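You operate a simulated robot arm through the tools that you are given. There is no shell and no other tool. Be economical: measure what you need, move in short steps, check, and stop when the job is done.

The job below is to be done with a simulated two-armed robot. You get a single attempt, and the scene is never put back.

## Task
Stack the orange order card from the cherry table top on top of the berry order card. Then take the orange lolly from the top of the light box and put it on the bed of the box tester. Then put the white air filter on the top of the closer side table away on the lower shelf of the fan unit. Then fetch the berry lolly from the check belt start and set it on the top of the closer bench. Then turn the coder day knob to 05. Then put the grey ink pack on the brown folded cardboard. Then take the crumpled towel and put it on top of the small blue box. Then take the black hand brush and put it on the berry table top. Then push the former waste drawer shut. Then press the former stop button three times. Then fetch the lime issue card from the store bench top and set it in the white lot seventy-two carton. Then open the store left drawer, take the tape roll from the store bench top and put it in the inside of the store left drawer and shut the drawer again. Then close the packing waste drawer. Then fetch the refill from the packing bench patch and stand it on the now bay of the order board. The order counts. Set down upright: grey ink pack, refill.

Only the result counts: the job must be done as asked and must still hold three seconds after the hand-in. Knocking over, shifting, dropping, spilling or breaking anything else fails it. Flat cloth is picked up by pressing the open fingertips on it (5 to 10 N) and closing them slowly along it; thin cloth reads only 2 to 8 mm in the jaws.

## Robot
Two 7-joint arms with two-finger parallel grippers on one trunk, on a base that drives. Base frame: it is fixed to the floor where the robot stands at the start and does not move with it; the origin is under the middle of the robot, x ahead of it, y to its left, z up. Lengths are in mm, angles in rad, forces in N, time in s.
The left shoulder is at the start at [70, 130, 1237], the right one opposite. With the tool pointing down near the work surface each hand reaches from about 100 to 480 mm from the robot's upright axis, wherever it stands, measured 20 degrees to its own side. Places, roughly: bed of the box tester [3000, 3500, 900]; berry lolly [5750, -500, 750]; berry table top [-4100, 800, 900]; black hand brush (16x4x6 cm) [-7900, -1300, 900]; coder day knob [6400, -100, 1100]; crumpled towel (6x6x4 cm) [-7700, -1400, 900]; folded cardboard (9x7x3 cm) [9900, 100, 800]; former stop button [-5600, -200, 1600]; former waste drawer [-6800, -100, 300]; grey ink pack [9000, -750, 750]; inside of the store left drawer [-1800, -3600, 700]; issue card [-2250, -3500, 1000]; lower shelf of the fan unit [-6300, 3800, 400]; now bay of the order board (14x14 cm) [9900, 3540, 820]; orange lolly [2000, 3500, 1000]; order card [500, 0, 750]; packing waste drawer [8300, 3200, 200]; refill [9500, 3250, 750]; small blue box (10x7x6 cm) [-7800, -1300, 900]; store left drawer [-1800, -3500, 800]; tape roll (7x8x5 cm) [-2500, -3400, 900]; top of the closer bench [3100, 1600, 900]; white air filter (24x20x9 cm) [4800, -100, 800]; white lot seventy-two carton [0, -500, 750]. Payload 1.57 kg a hand.
The TCP of each hand is the grasp point between the finger pads, 30 mm short of the fingertips. In the tool frame z runs along the fingers and y along their closing line. Largest opening 80 mm; finger width 17, thickness 12; the body of the gripper, 40 by 82 mm, starts 80 mm behind the TCP.
Orientation is told as [roll, pitch, yaw] about the base's x, y, z axes, in that order, counted from this pose: with the fingers straight down and closing along the base's y, the tool's x points along the base's -x, its y along +y and its z along -z.

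## Interface
- The arms move only by the tool move_arm. It takes "left_motion", "right_motion" or both (then of equal length, played together; a hand with none holds still); each is a list of rows, each a list of 7 numbers: the shift along the tool's x, y, z in units of 25 mm (1.0 is 25 mm), then the turn, a rotation vector about the tool's x, y, z in units of 5 degrees (1.0 is 5 degrees), then the gripper command, from -1 (shut) to 1 (fully open), values between in proportion. In form: [[x, y, z, rx, ry, rz, fingers], ...]. A call has 1 to 10 rows; each row shifts and turns the commanded pose from where the row before left it, along the tool's axes as they then stand. A call with a number of a shift or a turn outside -1 to 1 is refused whole. A row lasts 0.2 s, in which the tool goes at most 50 mm and 0.15 rad; a call with a longer step from one row to the next is refused whole, and so is a gripper value outside its range. A pose out of reach is approached as far as the arm can. The call stops where the force on the tool passes 40 N (or 10 N more than at its start, if that is more) or the arm is blocked; 0.2 s more then pass. Each finger travels about 108 mm/s and halts on what it meets, pressing with about 25 N; the grip force reading is that of the motor and also rises with nothing between the fingers. The clock runs only during rows and for 0.2 s after the last one: add rows that do not move to give the fingers time. It gives the time, the measured TCP pose, the force on the tool (base axes), the opening and the grip force at its end, in the units of the frame above (readings bear some noise), with the torque about the TCP (base axes, N m) and any sound that the robot's microphone picked up.
- Cameras (640 x 400 px; columns grow to the right, rows downward): "scene" is now at [96.6, -48.8, 1432.3]; the picture's right is [-0.74, -0.68, 0.00], its down [-0.59, 0.64, -0.49] and it looks along [0.33, -0.36, -0.87] (base axes); focal length 214 px, centre (320, 200). "left" rides on the left gripper at [72, 7, -122] in its tool frame; the picture's right is [-0.09, 1.00, 0.00], its down [-0.84, -0.08, -0.54] and it looks along [-0.54, -0.05, 0.84] (tool axes); focal length 238 px, centre (320, 200). "right" rides on the right gripper at [72, -6, -122] in its tool frame; the picture's right is [0.09, 1.00, 0.00], its down [-0.84, 0.08, -0.54] and it looks along [-0.54, 0.05, 0.84] (tool axes); focal length 238 px, centre (320, 200). There is no depth. A picture from a camera that has moved, and an enlarged one, comes with that camera's place and axes in the base frame and with its lens.
- camera(camera): a new picture of that camera. It takes no simulated time.
- lift_body(by): slides the trunk up (or, below 0, down) by that many mm; the arms and the scene camera ride with it, the base frame stays. It gives what a move gives, with no picture.
- base_move(legs): drives the robot by 1 to 6 legs, each [ahead, left, turn to the left] in mm, mm and rad, along the robot's own axes; the way and the turn of a leg run together, so that a leg with both is an arc; at most 1500 mm and 3.142 rad a leg. The arms and the cameras ride along, it lands a little off, and it stops where it bumps. It gives what a move gives.
- turn_head(pan, tilt): turns the head with the scene camera to pan (to the left, within 1.501 rad either way) and tilt (down, from -0.506 to 1.204), counted from straight ahead of the robot. It gives what a move gives.
- close_up(camera, box): a new picture of the part [left, top, right, bottom] of that camera's present view, enlarged. It takes no simulated time.
- finish_job(): hands the job in; it is judged then, once.

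Go step by step. Nothing tells you exact positions but the pictures and the camera data: compare them with the known pose of the tool, close in by small moves and look again before you grip or let go. The budget is 588 turns and 370 pictures, counting those below and the enlarged ones. Unless the task says otherwise, let go and move clear before handing in, and close with one line.

The tools are called after "Emit:" as name(argument=value, ...) on one line, values as JSON. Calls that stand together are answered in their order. move_arm: Moves the arms, as the interface text tells. Its arguments: {"type":"object","properties":{"left_motion":{"type":"array","items":{"type":"array","items":{"type":"number"}}},"right_motion":{"type":"array","items":{"type":"array","items":{"type":"number"}}}},"required":[]} The other tools are called the same way: lift_body (by) slides the trunk up or down; base_move (legs) drives the base; turn_head (pan, tilt) turns the head that bears the scene camera; camera (camera) takes a picture; close_up (camera, box) takes an enlarged picture of a part of a camera's view; finish_job () hands the job in.

At the start:

```text
clock: 0.0
left_tool_pos: [428.2, 59.7, 1156.2]
left_tool_rot: [0.0, 0.001, 0.002]
left_ft_force: [0.4, 0.5, 0.0]
left_torque: [0.0, 0.04, 0.03]
left_gripper_width: 80.1
left_finger_force: 0.2
right_tool_pos: [312.5, -213.3, 1136.8]
right_tool_rot: [0.002, 0.001, 0.002]
right_ft_force: [0.0, 0.3, 0.1]
right_torque: [-0.01, -0.03, 0.03]
right_gripper_width: 79.8
right_finger_force: 0.1
trunk travel left (down, up): [-875.0, 65.0]
robot x, y, heading: [-1.1, -0.7, -0.003]
head pan, tilt: [-0.826, 1.059]
```

scene: 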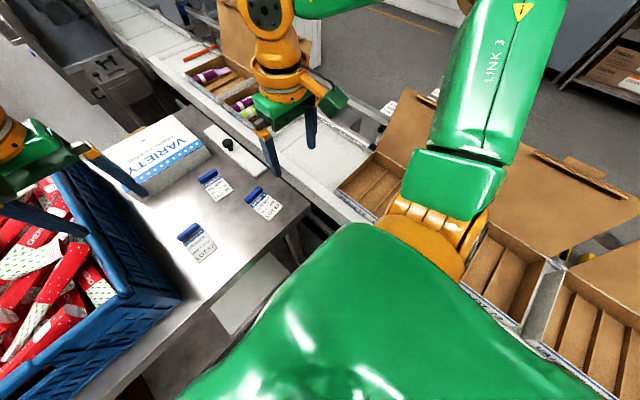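
right: 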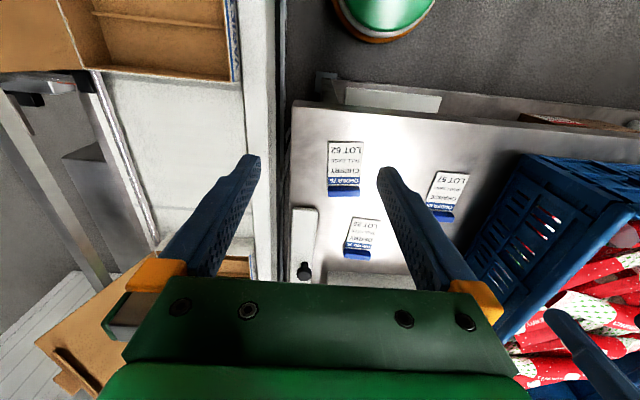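
left: 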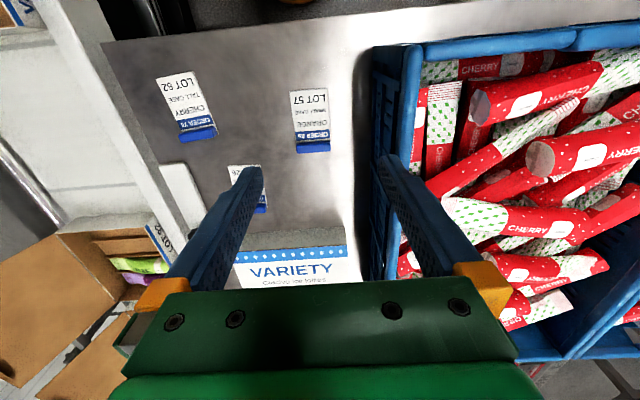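

I see three order cards with blue clips on the steel table (cherry, orange, and one I take to be berry) next to a blue crate. I'll look closer to identify them and measure where they are.

Emit:
close_up(camera="left", box=[120, 40, 380, 240])

Emit:
close_up(camera="scene", box=[80, 80, 340, 280])

```text
2.00 times, centred on (250, 140) of left
camera zoom: at [356.6, 66.4, 1278.6], right [0.09, 1.0, 0.0], down [0.84, -0.08, 0.54], along [0.54, -0.05, -0.84], focal length 477 px, centre (460, 320)
```

zoom: 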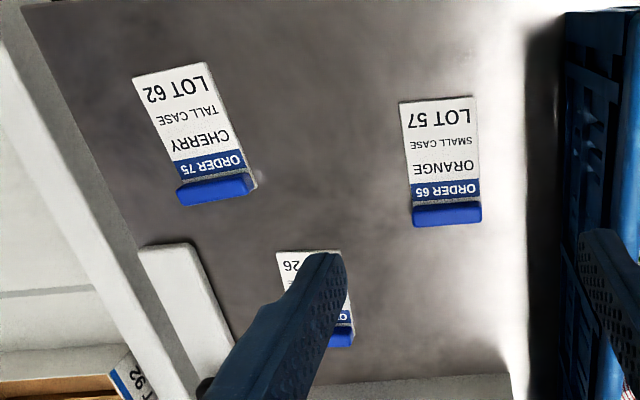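

```text
2.00 times, centred on (210, 180) of scene
camera zoom: at [96.6, -48.8, 1432.3], right [-0.74, -0.68, 0.0], down [-0.59, 0.64, -0.49], along [0.33, -0.36, -0.87], focal length 429 px, centre (540, 240)
```

zoom: 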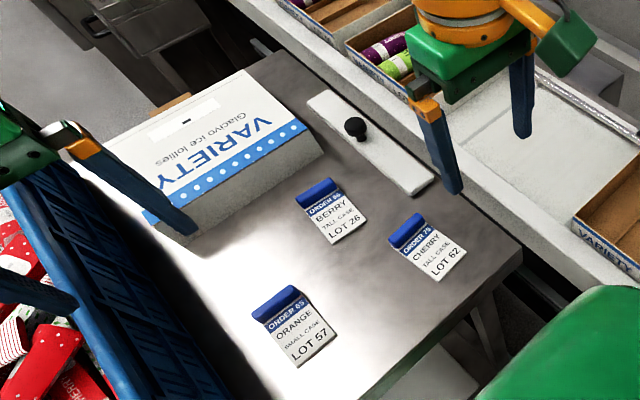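

The orange card sits near (500, 40, 887) and the berry card near (618, -90). The berry card is a bit far for my reach, so I'll look at the space in front of the base before driving closer.

Emit:
turn_head(pan=0, tilt=1.0)

Emit:
camera(camera="scene")

```text
clock: 1.1
left_tool_pos: [428.3, 60.5, 1155.5]
left_tool_rot: [-0.001, 0.0, 0.001]
left_ft_force: [-0.1, 0.4, 0.5]
left_torque: [-0.01, 0.02, -0.03]
left_gripper_width: 80.0
left_finger_force: 0.0
right_tool_pos: [313.6, -213.8, 1135.8]
right_tool_rot: [0.001, 0.0, 0.0]
right_ft_force: [0.5, 0.5, -0.4]
right_torque: [0.05, 0.0, 0.0]
right_gripper_width: 79.9
right_finger_force: 0.1
trunk travel left (down, up): [-875.0, 65.0]
robot x, y, heading: [0.8, -1.1, -0.001]
head pan, tilt: [0.0, 1.0]
```

```text
364 pictures are left
camera scene: at [121.6, -0.4, 1436.3], right [0.0, -1.0, 0.0], down [-0.84, 0.0, -0.54], along [0.54, 0.0, -0.84], focal length 214 px, centre (320, 200)
```

scene: 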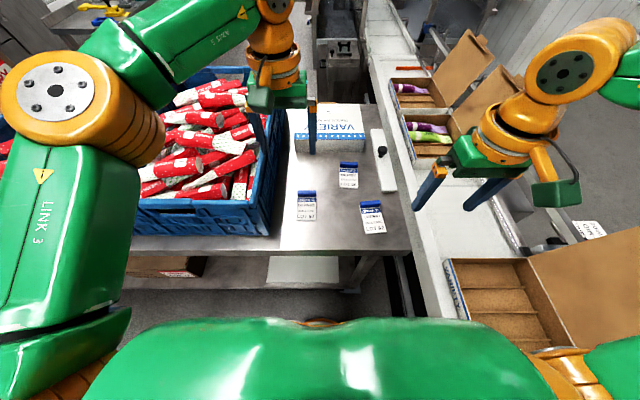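

The space below the table edge is clear. I'll drive 150 mm forward so both cards are within reach of the right hand.

Emit:
base_move(legs=[[150, 0, 0]])

```text
clock: 2.5
left_tool_pos: [567.1, 61.2, 1156.7]
left_tool_rot: [0.0, -0.002, 0.003]
left_ft_force: [-0.4, -0.1, -0.5]
left_torque: [-0.01, 0.0, -0.01]
left_gripper_width: 80.1
left_finger_force: 0.1
right_tool_pos: [450.8, -212.4, 1136.6]
right_tool_rot: [0.0, 0.001, 0.001]
right_ft_force: [0.2, -0.7, 0.1]
right_torque: [-0.02, -0.01, 0.0]
right_gripper_width: 80.1
right_finger_force: 0.0
trunk travel left (down, up): [-875.0, 65.0]
robot x, y, heading: [137.8, -0.2, 0.005]
head pan, tilt: [0.0, 1.0]
stopped in leg 1: the robot was blocked; the commanded pose is now the measured one
```

The base bumped at x=138, which is enough. I'll move the left hand back and away and bring the right hand above the orange card.

Emit:
move_arm(left_motion=[[0.8, 1, -0.3, 0, 0, 0, 1], [0.8, 1, -0.3, 0, 0, 0, 1], [0.8, 1, -0.3, 0, 0, 0, 1], [0.8, 1, -0.3, 0, 0, 0, 1], [0.8, 1, -0.3, 0, 0, 0, 1], [0.8, 1, -0.3, 0, 0, 0, 1], [0.8, 1, -0.3, 0, 0, 0, 1], [0.8, 0, -0.3, 0, 0, 0, 1], [0, 0, 0, 0, 0, 0, 1], [0, 0, 0, 0, 0, 0, 1]], right_motion=[[0, 1, 0.3, 0, 0, 0, 1], [0, 1, 0.3, 0, 0, 0, 1], [0, 1, 0.3, 0, 0, 0, 1], [0, 1, 0.3, 0, 0, 0, 1], [0, 1, 0.3, 0, 0, 0, 1], [0, 1, 0.3, 0, 0, 0, 1], [0, 1, 0.3, 0, 0, 0, 1], [0, 1, 0.3, 0, 0, 0, 1], [0, 1, 0.3, 0, 0, 0, 1], [0, 1, 0.3, 0, 0, 0, 1]])

Emit:
camera(camera="right")

```text
clock: 4.7
left_tool_pos: [405.2, 234.9, 1216.4]
left_tool_rot: [-0.001, 0.001, 0.002]
left_ft_force: [-0.2, 0.4, 0.6]
left_torque: [-0.03, 0.02, 0.0]
left_gripper_width: 80.0
left_finger_force: 0.1
right_tool_pos: [422.8, -84.1, 1074.2]
right_tool_rot: [0.002, -0.002, 0.004]
right_ft_force: [0.0, -0.9, 0.5]
right_torque: [-0.02, 0.01, 0.02]
right_gripper_width: 80.1
right_finger_force: 0.0
right hand out of reach, approached as far as the arm can: row 6, 7, 8, 9, 10
trunk travel left (down, up): [-875.0, 65.0]
robot x, y, heading: [132.5, 3.4, -0.003]
head pan, tilt: [0.0, 1.0]
```

```text
363 pictures are left
camera right: at [349.6, -90.8, 1195.7], right [-0.09, 1.0, 0.0], down [0.84, 0.08, 0.54], along [0.54, 0.05, -0.84], focal length 238 px, centre (320, 200)
```

right: 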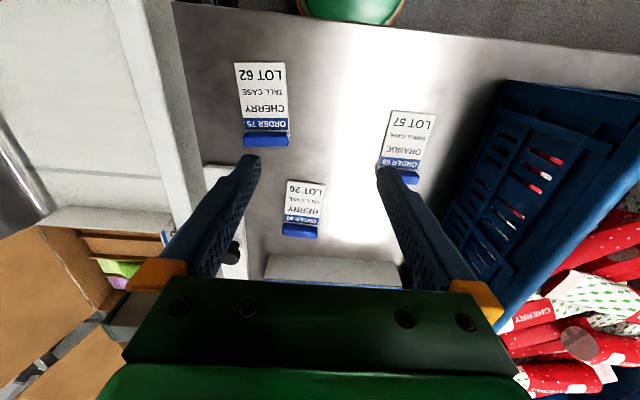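

The right hand can't cross further left from here. I'll back off slightly and slide the base left so both cards lie to its right.

Emit:
base_move(legs=[[-8, 0, 0], [0, 120, 0]])

```text
clock: 6.3
left_tool_pos: [398.4, 352.7, 1218.2]
left_tool_rot: [0.003, 0.0, 0.003]
left_ft_force: [0.4, 0.2, -0.1]
left_torque: [0.04, 0.0, -0.01]
left_gripper_width: 80.0
left_finger_force: 0.0
right_tool_pos: [414.5, 32.8, 1073.5]
right_tool_rot: [0.005, 0.0, 0.001]
right_ft_force: [0.8, -0.7, -0.9]
right_torque: [-0.02, -0.01, 0.01]
right_gripper_width: 80.1
right_finger_force: 0.1
trunk travel left (down, up): [-875.0, 65.0]
robot x, y, heading: [128.0, 123.1, 0.0]
head pan, tilt: [0.0, 1.0]
```

Now I'll move the right hand forward over the orange card and lower it partway to look.

Emit:
move_arm(right_motion=[[-0.7, 0, 0.8, 0, 0, 0, 1], [-0.7, 0, 0.8, 0, 0, 0, 1], [-0.7, 0, 0.8, 0, 0, 0, 1], [-0.7, 0, 0.8, 0, 0, 0, 1], [-0.6, 0, 0.8, 0, 0, 0, 1], [0, 0, 0, 0, 0, 0, 1]])

Emit:
camera(camera="right")

```text
clock: 7.7
left_tool_pos: [397.7, 356.5, 1217.3]
left_tool_rot: [-0.002, -0.002, 0.002]
left_ft_force: [-0.4, -0.4, -0.2]
left_torque: [-0.02, 0.02, -0.01]
left_gripper_width: 79.8
left_finger_force: 0.0
right_tool_pos: [478.2, -15.1, 996.1]
right_tool_rot: [0.003, -0.001, 0.0]
right_ft_force: [-0.5, -0.8, 1.1]
right_torque: [-0.03, 0.01, -0.03]
right_gripper_width: 79.8
right_finger_force: 0.1
right hand out of reach, approached as far as the arm can: row 1, 2, 3, 4, 5
trunk travel left (down, up): [-875.0, 65.0]
robot x, y, heading: [131.4, 124.1, 0.003]
head pan, tilt: [0.0, 1.0]
```

```text
362 pictures are left
camera right: at [404.3, -20.7, 1118.6], right [-0.09, 1.0, 0.0], down [0.84, 0.08, 0.54], along [0.54, 0.05, -0.84], focal length 238 px, centre (320, 200)
```

right: 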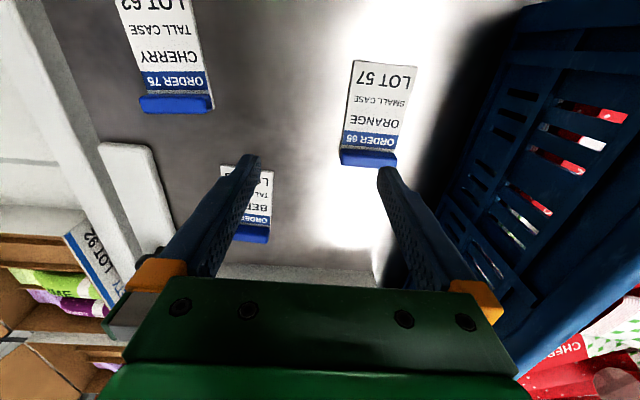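

The reported pose suggests the commanded target persists beyond reach. I'll test that with a small move to the right.

Emit:
move_arm(right_motion=[[0, -1, 0, 0, 0, 0, 1], [0, -1, 0, 0, 0, 0, 1]])

```text
clock: 8.3
left_tool_pos: [398.2, 355.2, 1217.7]
left_tool_rot: [0.0, -0.001, 0.002]
left_ft_force: [-0.2, -0.2, -0.6]
left_torque: [-0.01, 0.0, 0.03]
left_gripper_width: 79.9
left_finger_force: 0.0
right_tool_pos: [476.4, -65.1, 994.0]
right_tool_rot: [0.004, 0.0, -0.001]
right_ft_force: [0.3, -0.3, 0.5]
right_torque: [-0.01, 0.03, 0.03]
right_gripper_width: 79.9
right_finger_force: 0.0
trunk travel left (down, up): [-875.0, 65.0]
robot x, y, heading: [126.1, 118.5, 0.002]
head pan, tilt: [0.0, 1.0]
```

The command resets to the measured pose, so that was a real limit, maybe tied to wrist yaw. I need the jaws turned 90° for the clip anyway, so I'll turn the wrist.

Emit:
move_arm(right_motion=[[0, 0, 0, 0, 0, 1, 1], [0, 0, 0, 0, 0, 1, 1], [0, 0, 0, 0, 0, 1, 1], [0, 0, 0, 0, 0, 1, 1], [0, 0, 0, 0, 0, 1, 1], [0, 0, 0, 0, 0, 1, 1], [0, 0, 0, 0, 0, 1, 1], [0, 0, 0, 0, 0, 1, 1], [0, 0, 0, 0, 0, 1, 1], [0, 0, 0, 0, 0, 1, 1]])

Emit:
move_arm(right_motion=[[0, 0, 0, 0, 0, 1, 1], [0, 0, 0, 0, 0, 1, 1], [0, 0, 0, 0, 0, 1, 1], [0, 0, 0, 0, 0, 1, 1], [0, 0, 0, 0, 0, 1, 1], [0, 0, 0, 0, 0, 1, 1], [0, 0, 0, 0, 0, 1, 1], [0, 0, 0, 0, 0, 1, 1]])

```text
clock: 10.5
left_tool_pos: [398.0, 354.9, 1217.2]
left_tool_rot: [-0.001, -0.001, 0.003]
left_ft_force: [1.3, 0.1, 0.1]
left_torque: [0.01, 0.02, -0.01]
left_gripper_width: 79.9
left_finger_force: 0.0
right_tool_pos: [476.4, -63.3, 995.3]
right_tool_rot: [0.001, 0.002, -0.874]
right_ft_force: [-0.2, 0.1, -0.1]
right_torque: [-0.01, -0.02, 0.04]
right_gripper_width: 79.9
right_finger_force: 0.1
trunk travel left (down, up): [-875.0, 65.0]
robot x, y, heading: [131.1, 119.7, 0.002]
head pan, tilt: [0.0, 1.0]
```

```text
clock: 12.3
left_tool_pos: [398.1, 355.5, 1215.9]
left_tool_rot: [-0.001, -0.002, 0.0]
left_ft_force: [0.0, 0.6, -0.3]
left_torque: [0.0, 0.0, -0.05]
left_gripper_width: 79.9
left_finger_force: 0.1
right_tool_pos: [476.9, -64.0, 996.4]
right_tool_rot: [-0.001, 0.002, -1.571]
right_ft_force: [0.8, -0.3, -0.4]
right_torque: [0.02, 0.0, 0.04]
right_gripper_width: 80.0
right_finger_force: 0.1
trunk travel left (down, up): [-875.0, 65.0]
robot x, y, heading: [128.1, 122.2, 0.0]
head pan, tilt: [0.0, 1.0]
```

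Yaw of -90° works. I'll now test moving left toward the orange card.

Emit:
move_arm(right_motion=[[0.8, 0.2, 0, 0, 0, 0, 1], [0.8, 0.2, 0, 0, 0, 0, 1], [0.8, 0.2, 0, 0, 0, 0, 1], [0.8, 0.2, 0, 0, 0, 0, 1], [0.9, 0.2, 0, 0, 0, 0, 1]])

Emit:
camera(camera="right")

```text
clock: 13.5
left_tool_pos: [398.2, 356.5, 1216.4]
left_tool_rot: [0.0, 0.002, 0.003]
left_ft_force: [0.3, -0.4, -0.6]
left_torque: [0.01, 0.0, -0.01]
left_gripper_width: 80.0
left_finger_force: 0.1
right_tool_pos: [479.3, -4.0, 1014.7]
right_tool_rot: [-0.001, 0.003, -1.572]
right_ft_force: [1.0, 0.0, -0.2]
right_torque: [-0.02, -0.02, 0.0]
right_gripper_width: 80.0
right_finger_force: 0.3
right hand out of reach, approached as far as the arm can: row 3, 4, 5
trunk travel left (down, up): [-875.0, 65.0]
robot x, y, heading: [128.6, 118.3, -0.0]
head pan, tilt: [0.0, 1.0]
```

```text
361 pictures are left
camera right: at [470.0, 67.5, 1136.3], right [1.0, 0.09, 0.0], down [0.08, -0.84, 0.54], along [0.05, -0.54, -0.84], focal length 238 px, centre (320, 200)
```

right: 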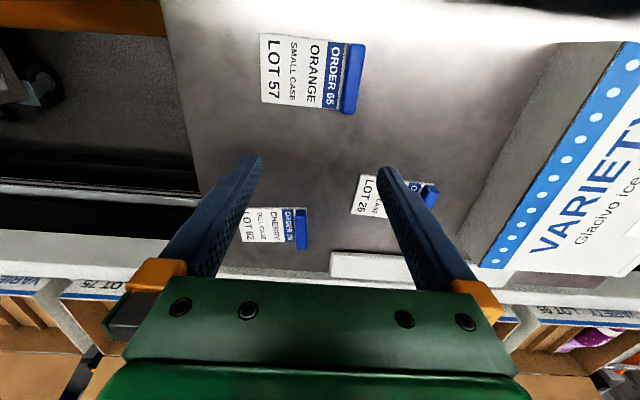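

Still limited, and the hand was pushed up, so the limit depends on height below the shoulder. I'll raise the hand and try going left, and if that works I'll lower with the trunk instead.

Emit:
move_arm(right_motion=[[0, 0, -1, 0, 0, 0, 1], [0, 0, -1, 0, 0, 0, 1], [0, 0, -1, 0, 0, 0, 1], [0, 0, -1, 0, 0, 0, 1], [0.9, 0.2, 0, 0, 0, 0, 1], [0.9, 0.2, 0, 0, 0, 0, 1]])

```text
clock: 14.9
left_tool_pos: [397.9, 355.7, 1217.3]
left_tool_rot: [0.002, -0.001, 0.001]
left_ft_force: [0.5, 0.0, 0.4]
left_torque: [0.02, -0.05, 0.01]
left_gripper_width: 80.0
left_finger_force: 0.1
right_tool_pos: [477.5, 15.1, 1112.1]
right_tool_rot: [-0.003, 0.003, -1.571]
right_ft_force: [-0.4, -0.6, -0.2]
right_torque: [0.0, -0.02, 0.03]
right_gripper_width: 80.0
right_finger_force: 0.1
right hand out of reach, approached as far as the arm can: row 5, 6
trunk travel left (down, up): [-875.0, 65.0]
robot x, y, heading: [127.4, 121.6, 0.004]
head pan, tilt: [0.0, 1.0]
```

The right hand seems limited to bearings at least about 20° to its own side. I'll turn the base left 0.2 rad, which brings the orange card into range.

Emit:
base_move(legs=[[0, 0, 0.2]])

```text
clock: 16.0
left_tool_pos: [348.0, 402.0, 1216.2]
left_tool_rot: [0.0, -0.001, 0.199]
left_ft_force: [-0.2, -0.4, -0.3]
left_torque: [0.03, 0.03, 0.07]
left_gripper_width: 79.9
left_finger_force: 0.1
right_tool_pos: [490.9, 84.0, 1112.3]
right_tool_rot: [0.0, 0.003, -1.376]
right_ft_force: [-0.5, 0.1, 0.5]
right_torque: [0.01, 0.03, 0.0]
right_gripper_width: 80.2
right_finger_force: 0.0
trunk travel left (down, up): [-875.0, 65.0]
robot x, y, heading: [127.8, 120.3, 0.196]
head pan, tilt: [0.0, 1.0]
```

Emit:
move_arm(right_motion=[[-0.9, 0.2, 0, 0, 0, 1, 1], [-0.9, 0.2, 0, 0, 0, 1, 1], [0, 0, 1, 0, 0, 0.23, 1], [0, 0, 1, 0, 0, 0, 1], [0, 0, 1, 0, 0, 0, 1], [0, 0, 1, 0, 0, 0, 1], [0, 0, 1, 0, 0, 0, 1], [0, 0, 1, 0, 0, 0, 1], [0, 0, 0, 0, 0, 0, 1]])

Emit:
camera(camera="right")

```text
clock: 18.0
left_tool_pos: [347.4, 403.1, 1217.0]
left_tool_rot: [0.001, -0.002, 0.198]
left_ft_force: [0.5, 0.4, -0.6]
left_torque: [-0.01, 0.0, 0.03]
left_gripper_width: 79.9
left_finger_force: 0.0
right_tool_pos: [503.9, 34.7, 968.5]
right_tool_rot: [-0.002, 0.003, -1.573]
right_ft_force: [0.8, 0.2, -0.1]
right_torque: [-0.03, 0.01, -0.03]
right_gripper_width: 79.7
right_finger_force: 0.1
right hand out of reach, approached as far as the arm can: row 8
trunk travel left (down, up): [-875.0, 65.0]
robot x, y, heading: [130.2, 119.7, 0.198]
head pan, tilt: [0.0, 1.0]
```

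```text
360 pictures are left
camera right: at [494.9, 106.5, 1090.9], right [1.0, 0.09, 0.0], down [0.08, -0.84, 0.54], along [0.05, -0.54, -0.84], focal length 238 px, centre (320, 200)
```

right: 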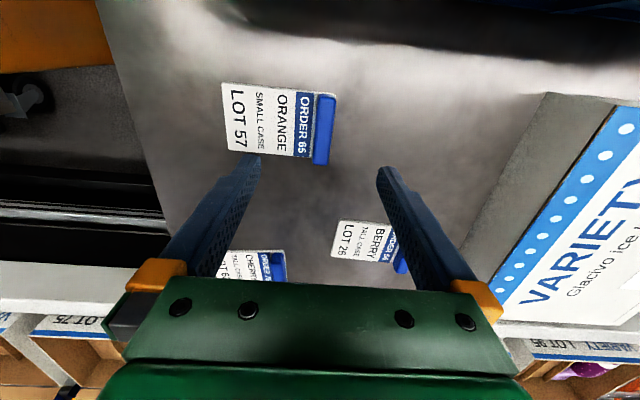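

The orange clip is near (504, 45). The arm's downward reach is limited at this trunk height, so I'll raise the left hand clear of the crate, center the right hand and lower the trunk a little.

Emit:
move_arm(left_motion=[[0, 0, -1, 0, 0, 0, 1], [0, 0, -1, 0, 0, 0, 1], [0, 0, -1, 0, 0, 0, 1]], right_motion=[[0.4, 0, 0, 0, 0, 0, 1], [0, 0, 0, 0, 0, 0, 1], [0, 0, 0, 0, 0, 0, 1]])

Emit:
lift_body(by=-35)

Emit:
camera(camera="right")

```text
clock: 18.8
left_tool_pos: [346.2, 402.8, 1294.1]
left_tool_rot: [0.0, -0.002, 0.197]
left_ft_force: [-0.4, -0.1, 0.1]
left_torque: [-0.01, 0.01, -0.03]
left_gripper_width: 80.1
left_finger_force: 0.1
right_tool_pos: [500.5, 37.9, 972.8]
right_tool_rot: [0.001, 0.006, -1.57]
right_ft_force: [-0.2, 0.5, -0.5]
right_torque: [0.01, 0.0, -0.03]
right_gripper_width: 79.8
right_finger_force: 0.1
right hand out of reach, approached as far as the arm can: row 1
trunk travel left (down, up): [-875.0, 65.0]
robot x, y, heading: [128.0, 121.5, 0.196]
head pan, tilt: [0.0, 1.0]
```

```text
clock: 19.6
left_tool_pos: [346.9, 404.1, 1257.9]
left_tool_rot: [0.0, -0.002, 0.198]
left_ft_force: [-0.3, -0.1, 0.0]
left_torque: [-0.04, 0.02, 0.01]
left_gripper_width: 79.9
left_finger_force: 0.0
right_tool_pos: [501.7, 37.7, 937.8]
right_tool_rot: [0.001, 0.005, -1.571]
right_ft_force: [0.0, 0.0, -0.3]
right_torque: [-0.03, 0.01, 0.03]
right_gripper_width: 80.0
right_finger_force: 0.0
trunk travel left (down, up): [-840.0, 100.0]
robot x, y, heading: [127.9, 123.2, 0.197]
head pan, tilt: [0.0, 1.0]
```

```text
359 pictures are left
camera right: at [492.4, 111.0, 1059.9], right [1.0, 0.09, 0.0], down [0.08, -0.84, 0.54], along [0.05, -0.54, -0.84], focal length 238 px, centre (320, 200)
```

right: 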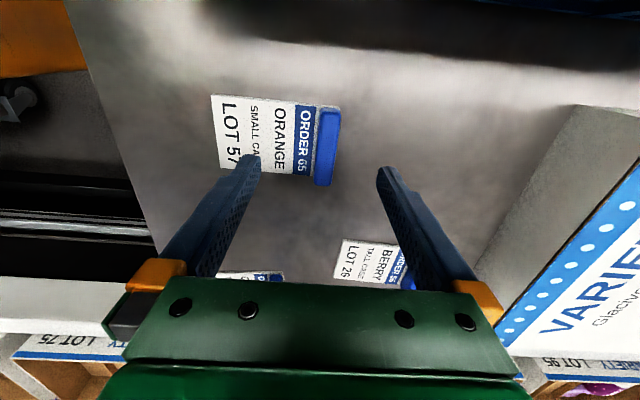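

Triangulation puts the clip top at z≈889, y≈48, x≈503. I'll lower the trunk 18 mm, then probe down gently with the arm.

Emit:
lift_body(by=-18)

Emit:
move_arm(right_motion=[[0, 0, 0.15, 0, 0, 0, 1], [0, 0, 0.15, 0, 0, 0, 1]])

Emit:
camera(camera="right")

```text
clock: 20.3
left_tool_pos: [349.4, 403.7, 1239.8]
left_tool_rot: [0.001, -0.002, 0.197]
left_ft_force: [0.5, -1.2, -0.8]
left_torque: [0.01, -0.01, -0.02]
left_gripper_width: 80.0
left_finger_force: 0.1
right_tool_pos: [500.3, 38.8, 919.3]
right_tool_rot: [0.0, 0.007, -1.572]
right_ft_force: [0.6, -0.1, 0.5]
right_torque: [0.01, -0.03, 0.01]
right_gripper_width: 80.2
right_finger_force: 0.1
trunk travel left (down, up): [-822.0, 118.0]
robot x, y, heading: [131.7, 121.7, 0.194]
head pan, tilt: [0.0, 1.0]
```

```text
clock: 20.9
left_tool_pos: [347.5, 403.7, 1239.5]
left_tool_rot: [0.0, -0.001, 0.197]
left_ft_force: [-0.5, 0.0, -1.2]
left_torque: [0.0, -0.01, 0.01]
left_gripper_width: 80.2
left_finger_force: 0.1
right_tool_pos: [500.3, 34.8, 914.3]
right_tool_rot: [0.002, 0.008, -1.57]
right_ft_force: [-0.8, 0.7, -0.5]
right_torque: [0.01, 0.02, -0.02]
right_gripper_width: 79.9
right_finger_force: 0.1
right hand out of reach, approached as far as the arm can: row 2
trunk travel left (down, up): [-822.0, 118.0]
robot x, y, heading: [131.1, 120.0, 0.198]
head pan, tilt: [0.0, 1.0]
```

```text
358 pictures are left
camera right: at [491.6, 107.8, 1037.4], right [1.0, 0.09, 0.0], down [0.08, -0.84, 0.54], along [0.05, -0.53, -0.84], focal length 238 px, centre (320, 200)
```

right: 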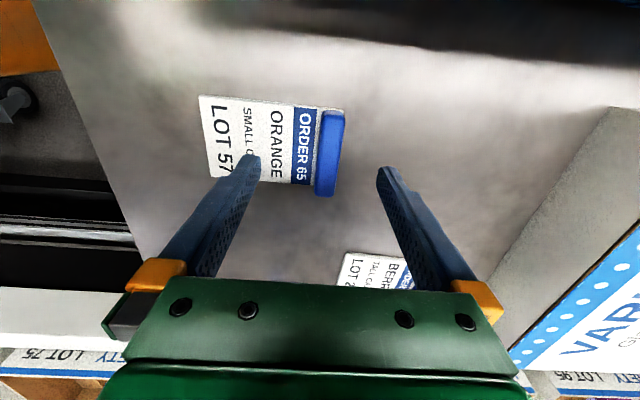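

The limit still pinches. I'll raise the trunk slightly and turn the base a bit further left for slack.

Emit:
lift_body(by=25)

Emit:
base_move(legs=[[0, 0, 0.12]])

```text
clock: 21.6
left_tool_pos: [347.1, 404.0, 1264.0]
left_tool_rot: [0.001, -0.004, 0.196]
left_ft_force: [0.4, 0.8, -0.5]
left_torque: [0.05, 0.01, 0.01]
left_gripper_width: 80.1
left_finger_force: 0.1
right_tool_pos: [499.5, 36.3, 939.9]
right_tool_rot: [0.002, 0.007, -1.571]
right_ft_force: [-0.5, -0.5, 0.5]
right_torque: [0.0, -0.03, -0.01]
right_gripper_width: 79.9
right_finger_force: 0.0
trunk travel left (down, up): [-847.0, 93.0]
robot x, y, heading: [125.2, 120.6, 0.196]
head pan, tilt: [0.0, 1.0]
```

```text
clock: 22.6
left_tool_pos: [312.9, 426.8, 1265.4]
left_tool_rot: [0.004, -0.003, 0.317]
left_ft_force: [0.3, 0.1, 0.1]
left_torque: [0.0, 0.02, 0.0]
left_gripper_width: 80.1
left_finger_force: 0.1
right_tool_pos: [509.4, 78.5, 939.6]
right_tool_rot: [0.002, 0.009, -1.447]
right_ft_force: [0.6, 0.2, -0.4]
right_torque: [0.01, 0.02, -0.01]
right_gripper_width: 80.0
right_finger_force: 0.1
trunk travel left (down, up): [-847.0, 93.0]
robot x, y, heading: [130.3, 121.3, 0.318]
head pan, tilt: [0.0, 1.0]
```

Emit:
move_arm(right_motion=[[-0.6, -0.2, 0, 0, 0, 0.71, 1], [-0.58, -0.2, 0, 0, 0, 0.71, 1], [0, 0, 0.4, 0, 0, 0, 1], [0, 0, 0.4, 0, 0, 0, 1], [0, 0, 0, 0, 0, 0, 1]])

Emit:
camera(camera="right")

```text
clock: 23.8
left_tool_pos: [310.9, 428.4, 1265.0]
left_tool_rot: [0.001, -0.001, 0.318]
left_ft_force: [-0.2, 0.3, -0.2]
left_torque: [0.04, -0.01, 0.0]
left_gripper_width: 80.0
left_finger_force: 0.1
right_tool_pos: [500.7, 50.8, 921.0]
right_tool_rot: [0.0, 0.007, -1.573]
right_ft_force: [0.7, -0.3, -0.6]
right_torque: [0.01, -0.03, 0.0]
right_gripper_width: 80.2
right_finger_force: 0.0
trunk travel left (down, up): [-847.0, 93.0]
robot x, y, heading: [129.7, 119.1, 0.313]
head pan, tilt: [0.0, 1.0]
```

```text
357 pictures are left
camera right: at [491.4, 122.1, 1042.7], right [1.0, 0.09, 0.0], down [0.07, -0.84, 0.54], along [0.05, -0.53, -0.84], focal length 238 px, centre (320, 200)
```

right: 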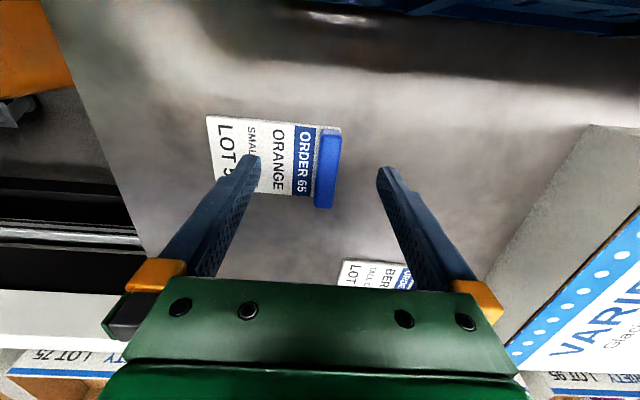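

Emit:
move_arm(right_motion=[[0, 0, 0.12, 0, 0, 0, 1], [0, 0, 0.12, 0, 0, 0, 1], [0, 0, 0.12, 0, 0, 0, 1], [0, 0, 0.12, 0, 0, 0, 1]])

Emit:
close_up(camera="right", box=[200, 90, 440, 250])

```text
clock: 24.8
left_tool_pos: [310.9, 425.3, 1265.2]
left_tool_rot: [-0.001, -0.003, 0.319]
left_ft_force: [0.4, 0.6, 0.6]
left_torque: [0.03, 0.0, 0.0]
left_gripper_width: 80.1
left_finger_force: 0.0
right_tool_pos: [499.7, 50.2, 907.2]
right_tool_rot: [0.001, 0.007, -1.573]
right_ft_force: [0.1, -3.3, 5.1]
right_torque: [0.94, -0.07, 0.05]
right_gripper_width: 79.9
right_finger_force: 0.2
trunk travel left (down, up): [-847.0, 93.0]
robot x, y, heading: [132.0, 121.3, 0.314]
head pan, tilt: [0.0, 1.0]
```

```text
2.50 times, centred on (320, 170) of right
camera zoom: at [490.9, 121.1, 1031.1], right [1.0, 0.09, 0.0], down [0.07, -0.84, 0.53], along [0.05, -0.53, -0.85], focal length 596 px, centre (320, 275)
```

zoom: 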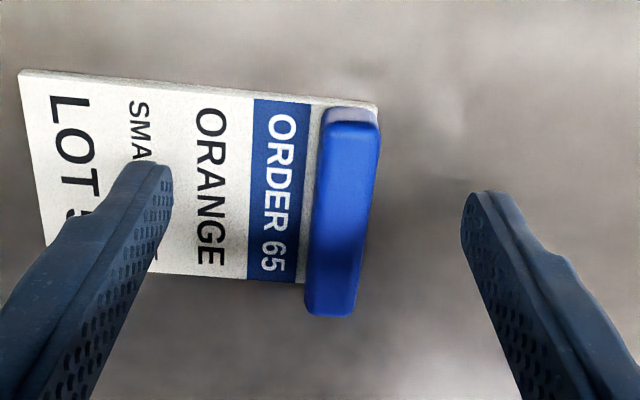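

Contact with the card is at TCP z≈907. I'll back off 2 mm and close on the clip.

Emit:
move_arm(right_motion=[[0, 0.1, -0.08, 0, 0, 0, 1], [0, 0, 0, 0, 0, 0, -0.3], [0, 0, 0, 0, 0, 0, -0.6], [0, 0, 0, 0, 0, 0, -0.8], [0, 0, 0, 0, 0, 0, -0.8], [0, 0, 0, 0, 0, 0, -0.8]])

Emit:
close_up(camera="right", box=[200, 90, 440, 250])

```text
clock: 26.2
left_tool_pos: [311.4, 426.5, 1264.7]
left_tool_rot: [0.0, -0.002, 0.318]
left_ft_force: [0.1, 0.3, 0.1]
left_torque: [-0.03, -0.03, 0.0]
left_gripper_width: 80.0
left_finger_force: 0.1
right_tool_pos: [502.2, 50.2, 910.3]
right_tool_rot: [0.001, 0.009, -1.572]
right_ft_force: [-0.7, -2.4, 1.2]
right_torque: [0.46, -0.1, 0.05]
right_gripper_width: 15.0
right_finger_force: 25.5
trunk travel left (down, up): [-847.0, 93.0]
robot x, y, heading: [133.2, 120.8, 0.318]
head pan, tilt: [0.0, 1.0]
```

```text
2.50 times, centred on (320, 170) of right
camera zoom: at [494.3, 122.2, 1032.9], right [1.0, 0.09, 0.0], down [0.07, -0.84, 0.54], along [0.05, -0.53, -0.84], focal length 596 px, centre (320, 275)
```

zoom: 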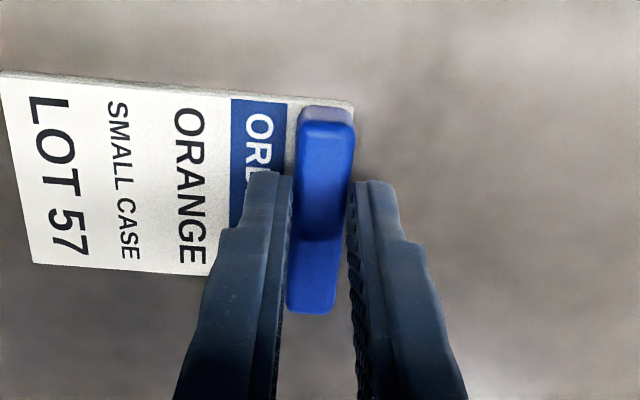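

The clip is gripped at 15 mm. I'll lift and check.

Emit:
move_arm(right_motion=[[0, 0, -0.5, 0, 0, 0, -0.8], [0, 0, -1, 0, 0, 0, -0.8], [0, 0, -1, 0, 0, 0, -0.8], [0, 0, -1, 0, 0, 0, -0.8], [0, 0, 0, 0, 0, 0, -0.8]])

Emit:
base_move(legs=[[-57, -175, 0]])

Emit:
camera(camera="right")

```text
clock: 27.4
left_tool_pos: [311.7, 428.0, 1264.9]
left_tool_rot: [-0.001, -0.003, 0.318]
left_ft_force: [0.0, -0.2, 0.3]
left_torque: [-0.01, -0.01, -0.01]
left_gripper_width: 79.9
left_finger_force: 0.0
right_tool_pos: [502.6, 50.2, 997.2]
right_tool_rot: [0.001, 0.008, -1.571]
right_ft_force: [0.1, 0.3, -1.6]
right_torque: [-0.02, 0.03, 0.03]
right_gripper_width: 15.0
right_finger_force: 24.2
trunk travel left (down, up): [-847.0, 93.0]
robot x, y, heading: [132.5, 123.5, 0.319]
head pan, tilt: [0.0, 1.0]
```

```text
clock: 28.9
left_tool_pos: [313.7, 244.7, 1262.8]
left_tool_rot: [-0.004, 0.0, 0.322]
left_ft_force: [0.3, 0.9, 0.3]
left_torque: [-0.01, 0.02, -0.02]
left_gripper_width: 79.7
left_finger_force: 0.1
right_tool_pos: [504.8, -132.7, 997.1]
right_tool_rot: [0.001, 0.003, -1.571]
right_ft_force: [-0.2, 0.2, -0.1]
right_torque: [-0.02, -0.01, -0.01]
right_gripper_width: 15.2
right_finger_force: 25.4
trunk travel left (down, up): [-847.0, 93.0]
robot x, y, heading: [132.4, -65.6, 0.315]
head pan, tilt: [0.0, 1.0]
```

```text
354 pictures are left
camera right: at [495.7, -60.4, 1119.9], right [1.0, 0.09, 0.0], down [0.08, -0.84, 0.54], along [0.05, -0.54, -0.84], focal length 238 px, centre (320, 200)
```

right: 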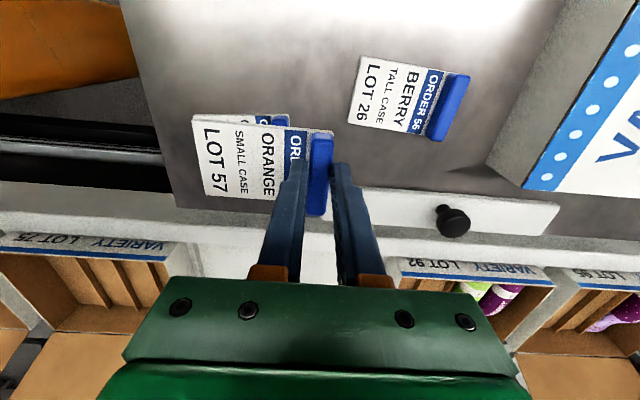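

The berry clip is at about (620, -96) with the card turned about -4°. I'll move the orange card so its clip lands just short of the berry clip.

Emit:
move_arm(right_motion=[[0.4, 0.95, 0, 0, 0, 0.2, -0.8], [0.4, 0.95, 0, 0, 0, 0.2, -0.8], [0.4, 0.95, 0, 0, 0, 0.2, -0.8], [0.4, 0.95, 0, 0, 0, 0.16, -0.8], [0, 0, 0.8, 0, 0, 0, -0.8], [0, 0, 0.8, 0, 0, 0, -0.8], [0, 0, 0, 0, 0, 0, -0.8]])

Emit:
camera(camera="right")

```text
clock: 30.5
left_tool_pos: [313.4, 241.3, 1264.2]
left_tool_rot: [-0.001, -0.001, 0.322]
left_ft_force: [-1.1, -0.1, -0.2]
left_torque: [-0.03, 0.0, 0.01]
left_gripper_width: 80.1
left_finger_force: 0.1
right_tool_pos: [581.4, -122.5, 970.8]
right_tool_rot: [0.001, 0.005, -1.637]
right_ft_force: [0.0, -0.8, 0.5]
right_torque: [-0.01, 0.0, 0.01]
right_gripper_width: 15.0
right_finger_force: 25.0
right hand out of reach, approached as far as the arm can: row 4, 5, 6
trunk travel left (down, up): [-847.0, 93.0]
robot x, y, heading: [132.5, -64.6, 0.319]
head pan, tilt: [0.0, 1.0]
```

```text
353 pictures are left
camera right: at [576.3, -50.6, 1092.9], right [1.0, 0.03, 0.0], down [0.02, -0.84, 0.54], along [0.01, -0.54, -0.84], focal length 238 px, centre (320, 200)
```

right: 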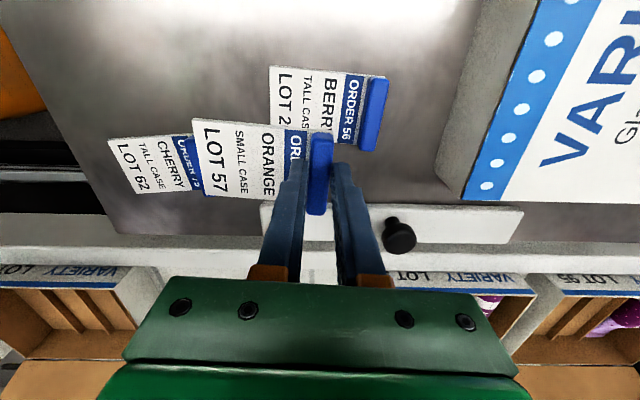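

Emit:
base_move(legs=[[0, 0, 0.15]])

```text
clock: 31.5
left_tool_pos: [266.7, 262.5, 1265.5]
left_tool_rot: [0.0, -0.002, 0.469]
left_ft_force: [0.7, 0.5, 0.3]
left_torque: [0.01, -0.01, 0.01]
left_gripper_width: 80.0
left_finger_force: 0.1
right_tool_pos: [585.0, -56.7, 970.3]
right_tool_rot: [0.001, 0.009, -1.487]
right_ft_force: [0.2, -0.9, -0.7]
right_torque: [0.0, 0.02, 0.0]
right_gripper_width: 14.9
right_finger_force: 25.1
trunk travel left (down, up): [-847.0, 93.0]
robot x, y, heading: [127.7, -70.3, 0.468]
head pan, tilt: [0.0, 1.0]
```

Emit:
move_arm(right_motion=[[-0.51, 0.16, 0, 0, 0, 0.58, -0.8], [-0.51, 0.16, 0, 0, 0, 0.57, -0.8], [-0.51, 0.16, 0, 0, 0, 0.57, -0.8], [0, 0, 0.6, 0, 0, 0, -0.8], [0, 0, 0.6, 0, 0, 0, -0.8], [0, 0, 0, 0, 0, 0, -0.8]])

Emit:
camera(camera="right")

```text
clock: 32.9
left_tool_pos: [265.9, 264.8, 1263.8]
left_tool_rot: [0.0, -0.001, 0.47]
left_ft_force: [1.2, 0.1, -0.1]
left_torque: [0.01, 0.01, 0.03]
left_gripper_width: 80.0
left_finger_force: 0.1
right_tool_pos: [597.6, -93.3, 940.4]
right_tool_rot: [0.001, 0.008, -1.638]
right_ft_force: [0.0, 0.6, 0.1]
right_torque: [0.01, -0.02, -0.01]
right_gripper_width: 15.0
right_finger_force: 25.1
trunk travel left (down, up): [-847.0, 93.0]
robot x, y, heading: [131.0, -66.9, 0.472]
head pan, tilt: [0.0, 1.0]
```

```text
352 pictures are left
camera right: at [593.4, -21.0, 1062.8], right [1.0, 0.02, 0.0], down [0.02, -0.84, 0.54], along [0.01, -0.54, -0.84], focal length 238 px, centre (320, 200)
```

right: 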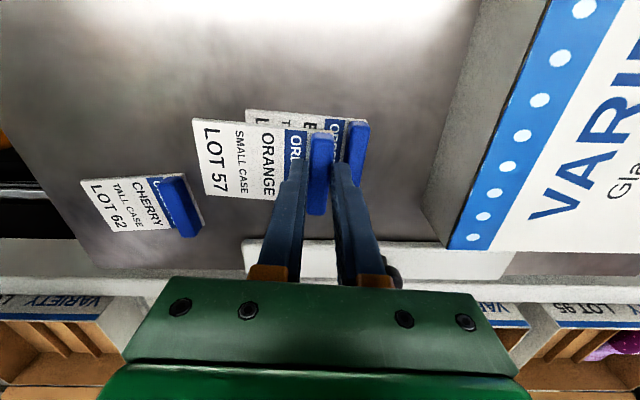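

The finger needs room between the clips, so I'll set back about 14 mm and then lower onto the berry card.

Emit:
move_arm(right_motion=[[0, -0.54, 0, 0, 0, 0, -0.8], [0, 0, 0.4, 0, 0, 0, -0.8], [0, 0, 0.4, 0, 0, 0, -0.8], [0, 0, 0.1, 0, 0, 0, -0.8], [0, 0, 0, 0, 0, 0, -0.8]])

Emit:
close_up(camera="right", box=[170, 90, 410, 250])

```text
clock: 34.1
left_tool_pos: [264.8, 264.6, 1265.2]
left_tool_rot: [-0.001, -0.001, 0.468]
left_ft_force: [0.5, 0.8, 0.0]
left_torque: [0.02, -0.01, -0.01]
left_gripper_width: 80.2
left_finger_force: 0.1
right_tool_pos: [581.3, -93.7, 920.9]
right_tool_rot: [0.0, 0.009, -1.638]
right_ft_force: [-0.2, 0.4, -0.5]
right_torque: [-0.02, 0.0, -0.02]
right_gripper_width: 14.9
right_finger_force: 24.8
right hand out of reach, approached as far as the arm can: row 3
trunk travel left (down, up): [-847.0, 93.0]
robot x, y, heading: [132.5, -71.3, 0.466]
head pan, tilt: [0.0, 1.0]
```

```text
2.50 times, centred on (290, 170) of right
camera zoom: at [577.7, -22.6, 1043.4], right [1.0, 0.03, 0.0], down [0.02, -0.84, 0.53], along [0.01, -0.53, -0.85], focal length 596 px, centre (395, 275)
```

zoom: 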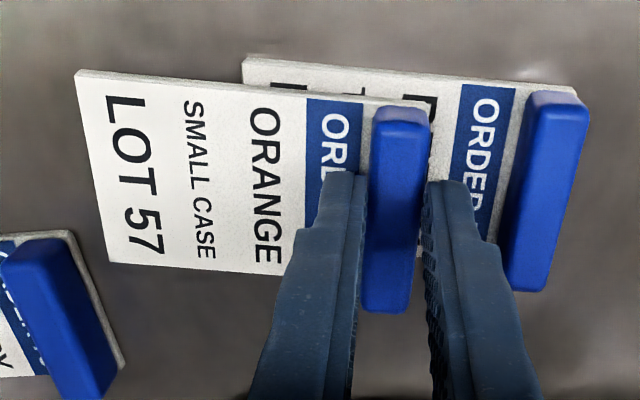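

Emit:
lift_body(by=-6)

```text
clock: 34.7
left_tool_pos: [263.9, 263.8, 1258.7]
left_tool_rot: [-0.002, -0.001, 0.471]
left_ft_force: [0.6, 1.1, -0.3]
left_torque: [-0.02, -0.02, -0.01]
left_gripper_width: 80.0
left_finger_force: 0.0
right_tool_pos: [580.4, -93.9, 913.3]
right_tool_rot: [0.001, 0.009, -1.638]
right_ft_force: [0.6, 0.2, 2.8]
right_torque: [-0.05, 0.01, 0.0]
right_gripper_width: 14.8
right_finger_force: 24.8
trunk travel left (down, up): [-841.0, 99.0]
robot x, y, heading: [133.5, -67.0, 0.465]
head pan, tilt: [0.0, 1.0]
```

Contact at 2.8 N, so the card rests on the berry card. I'll open slightly and lift straight off.

Emit:
move_arm(right_motion=[[0, 0, 0, 0, 0, 0, -0.45], [0, 0, 0, 0, 0, 0, -0.45], [0, 0, -0.4, 0, 0, 0, -0.45], [0, 0, -0.8, 0, 0, 0, -0.45], [0, 0, -1, 0, 0, 0, -0.45], [0, 0, -1, 0, 0, 0, 0]])

Emit:
camera(camera="right")

```text
clock: 36.1
left_tool_pos: [265.1, 262.6, 1258.2]
left_tool_rot: [-0.001, -0.002, 0.47]
left_ft_force: [0.0, -0.9, 0.0]
left_torque: [-0.02, -0.02, 0.01]
left_gripper_width: 79.9
left_finger_force: 0.0
right_tool_pos: [580.4, -95.8, 995.6]
right_tool_rot: [0.0, 0.008, -1.637]
right_ft_force: [-0.2, -0.1, -0.1]
right_torque: [0.01, -0.04, 0.03]
right_gripper_width: 39.9
right_finger_force: 0.0
trunk travel left (down, up): [-841.0, 99.0]
robot x, y, heading: [130.6, -64.5, 0.475]
head pan, tilt: [0.0, 1.0]
```

```text
350 pictures are left
camera right: at [576.6, -24.5, 1118.5], right [1.0, 0.03, 0.0], down [0.02, -0.85, 0.53], along [0.02, -0.53, -0.85], focal length 238 px, centre (320, 200)
```

right: 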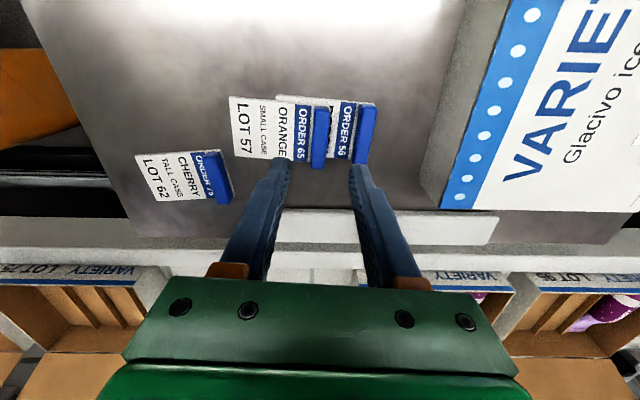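

The first stack is done. I'll raise the right hand to a travel height and look around to plan the drive to the light box at (2000, 3500).

Emit:
move_arm(right_motion=[[0, -0.5, -1, 0, 0, 0, 0], [0, -0.5, -1, 0, 0, 0, 0], [0, -0.5, -1, 0, 0, 0, 0], [0, -0.5, -1, 0, 0, 0, 0], [0, -0.5, -1, 0, 0, 0, 0], [0, -0.5, -1, 0, 0, 0, 0]])

Emit:
turn_head(pan=1.1, tilt=0.25)

Emit:
camera(camera="scene")

```text
clock: 37.5
left_tool_pos: [263.6, 265.1, 1258.2]
left_tool_rot: [-0.002, -0.001, 0.47]
left_ft_force: [0.6, -0.4, -0.6]
left_torque: [-0.04, -0.02, 0.03]
left_gripper_width: 80.0
left_finger_force: 0.0
right_tool_pos: [504.8, -91.9, 1146.4]
right_tool_rot: [0.0, 0.009, -1.636]
right_ft_force: [0.4, 0.4, 0.4]
right_torque: [0.02, -0.02, 0.0]
right_gripper_width: 39.7
right_finger_force: 0.0
trunk travel left (down, up): [-841.0, 99.0]
robot x, y, heading: [129.8, -66.1, 0.466]
head pan, tilt: [0.0, 1.0]
```

```text
clock: 38.8
left_tool_pos: [265.0, 264.5, 1259.2]
left_tool_rot: [0.0, -0.003, 0.469]
left_ft_force: [-1.0, 0.1, -0.9]
left_torque: [0.0, 0.04, -0.02]
left_gripper_width: 80.0
left_finger_force: 0.2
right_tool_pos: [506.6, -91.7, 1144.7]
right_tool_rot: [0.002, 0.007, -1.638]
right_ft_force: [0.2, -0.9, -0.9]
right_torque: [-0.02, -0.01, 0.02]
right_gripper_width: 40.4
right_finger_force: 0.0
trunk travel left (down, up): [-841.0, 99.0]
robot x, y, heading: [131.0, -63.6, 0.466]
head pan, tilt: [1.1, 0.25]
```

```text
349 pictures are left
camera scene: at [178.5, 49.8, 1466.5], right [1.0, 0.0, 0.0], down [0.0, -0.25, -0.97], along [0.0, 0.97, -0.25], focal length 214 px, centre (320, 200)
```

scene: 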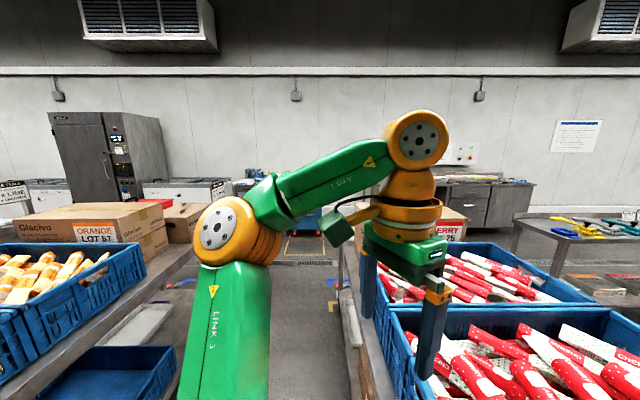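

There's an aisle straight toward +y between the two tables, from about x=-560 to 320. I'll back away, turn to face +y and look again.

Emit:
base_move(legs=[[-190, 95, 0], [0, 0, 1.105]])

Emit:
turn_head(pan=0, tilt=0.45)

Emit:
camera(camera="scene")

```text
clock: 43.2
left_tool_pos: [-316.6, 201.5, 1259.0]
left_tool_rot: [0.0, -0.002, 1.57]
left_ft_force: [0.4, 0.5, 0.5]
left_torque: [0.01, 0.0, 0.01]
left_gripper_width: 80.0
left_finger_force: 0.0
right_tool_pos: [109.0, 251.9, 1146.0]
right_tool_rot: [0.001, 0.008, -0.54]
right_ft_force: [0.1, 0.6, -0.1]
right_torque: [0.02, 0.03, -0.01]
right_gripper_width: 39.8
right_finger_force: 0.1
trunk travel left (down, up): [-841.0, 99.0]
robot x, y, heading: [-84.0, -70.0, 1.564]
head pan, tilt: [1.1, 0.25]
```

```text
clock: 44.6
left_tool_pos: [-317.5, 200.5, 1259.3]
left_tool_rot: [-0.001, -0.002, 1.569]
left_ft_force: [0.0, -0.1, -0.6]
left_torque: [-0.01, -0.05, 0.0]
left_gripper_width: 80.1
left_finger_force: 0.1
right_tool_pos: [108.8, 253.1, 1145.3]
right_tool_rot: [0.001, 0.008, -0.54]
right_ft_force: [0.7, 0.9, -1.2]
right_torque: [0.02, -0.04, 0.01]
right_gripper_width: 39.9
right_finger_force: 0.1
trunk travel left (down, up): [-841.0, 99.0]
robot x, y, heading: [-81.8, -65.9, 1.572]
head pan, tilt: [0.0, 0.45]
```

```text
348 pictures are left
camera scene: at [-81.4, 73.4, 1447.9], right [1.0, 0.0, 0.0], down [0.0, -0.44, -0.9], along [0.0, 0.9, -0.44], focal length 214 px, centre (320, 200)
```

scene: 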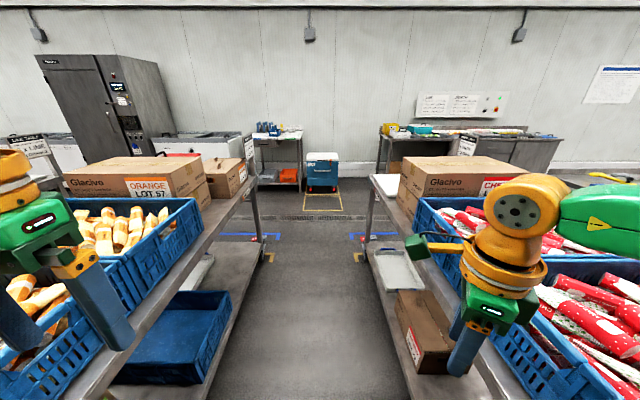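

The aisle is clear with its center near x=-150. I'll drive forward along it.

Emit:
base_move(legs=[[0, 65, 0], [1500, 0, 0]])

Emit:
turn_head(pan=-0.6, tilt=0.4)

Emit:
camera(camera="scene")

```text
clock: 52.5
left_tool_pos: [-382.3, 1678.3, 1257.9]
left_tool_rot: [0.0, -0.002, 1.573]
left_ft_force: [2.2, -0.8, 0.2]
left_torque: [-0.02, 0.0, 0.01]
left_gripper_width: 80.1
left_finger_force: 0.1
right_tool_pos: [42.9, 1732.6, 1145.6]
right_tool_rot: [0.003, 0.01, -0.534]
right_ft_force: [-0.1, 0.1, 0.5]
right_torque: [-0.01, 0.01, -0.01]
right_gripper_width: 40.1
right_finger_force: 0.0
trunk travel left (down, up): [-841.0, 99.0]
robot x, y, heading: [-148.9, 1409.3, 1.573]
head pan, tilt: [0.0, 0.45]
```

```text
clock: 53.5
left_tool_pos: [-383.7, 1680.6, 1258.2]
left_tool_rot: [-0.001, -0.001, 1.573]
left_ft_force: [0.3, 0.1, 0.0]
left_torque: [-0.02, -0.02, -0.03]
left_gripper_width: 80.0
left_finger_force: 0.1
right_tool_pos: [42.1, 1733.6, 1146.2]
right_tool_rot: [0.002, 0.01, -0.534]
right_ft_force: [1.0, 0.1, 0.7]
right_torque: [-0.01, 0.03, -0.02]
right_gripper_width: 39.7
right_finger_force: 0.1
trunk travel left (down, up): [-841.0, 99.0]
robot x, y, heading: [-149.6, 1411.4, 1.576]
head pan, tilt: [-0.6, 0.4]
```

```text
347 pictures are left
camera scene: at [-93.8, 1537.1, 1452.6], right [0.83, -0.56, 0.0], down [-0.22, -0.32, -0.92], along [0.52, 0.76, -0.39], focal length 214 px, centre (320, 200)
```

scene: 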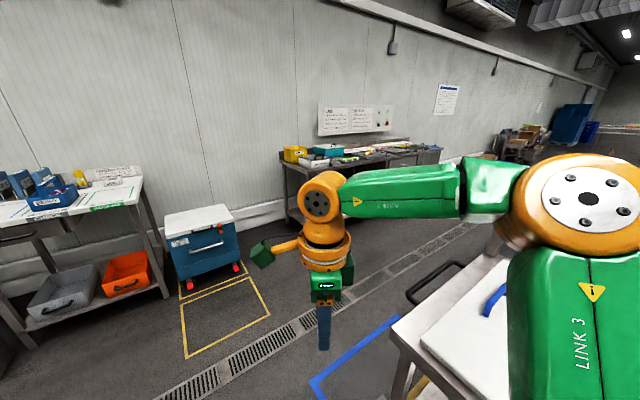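

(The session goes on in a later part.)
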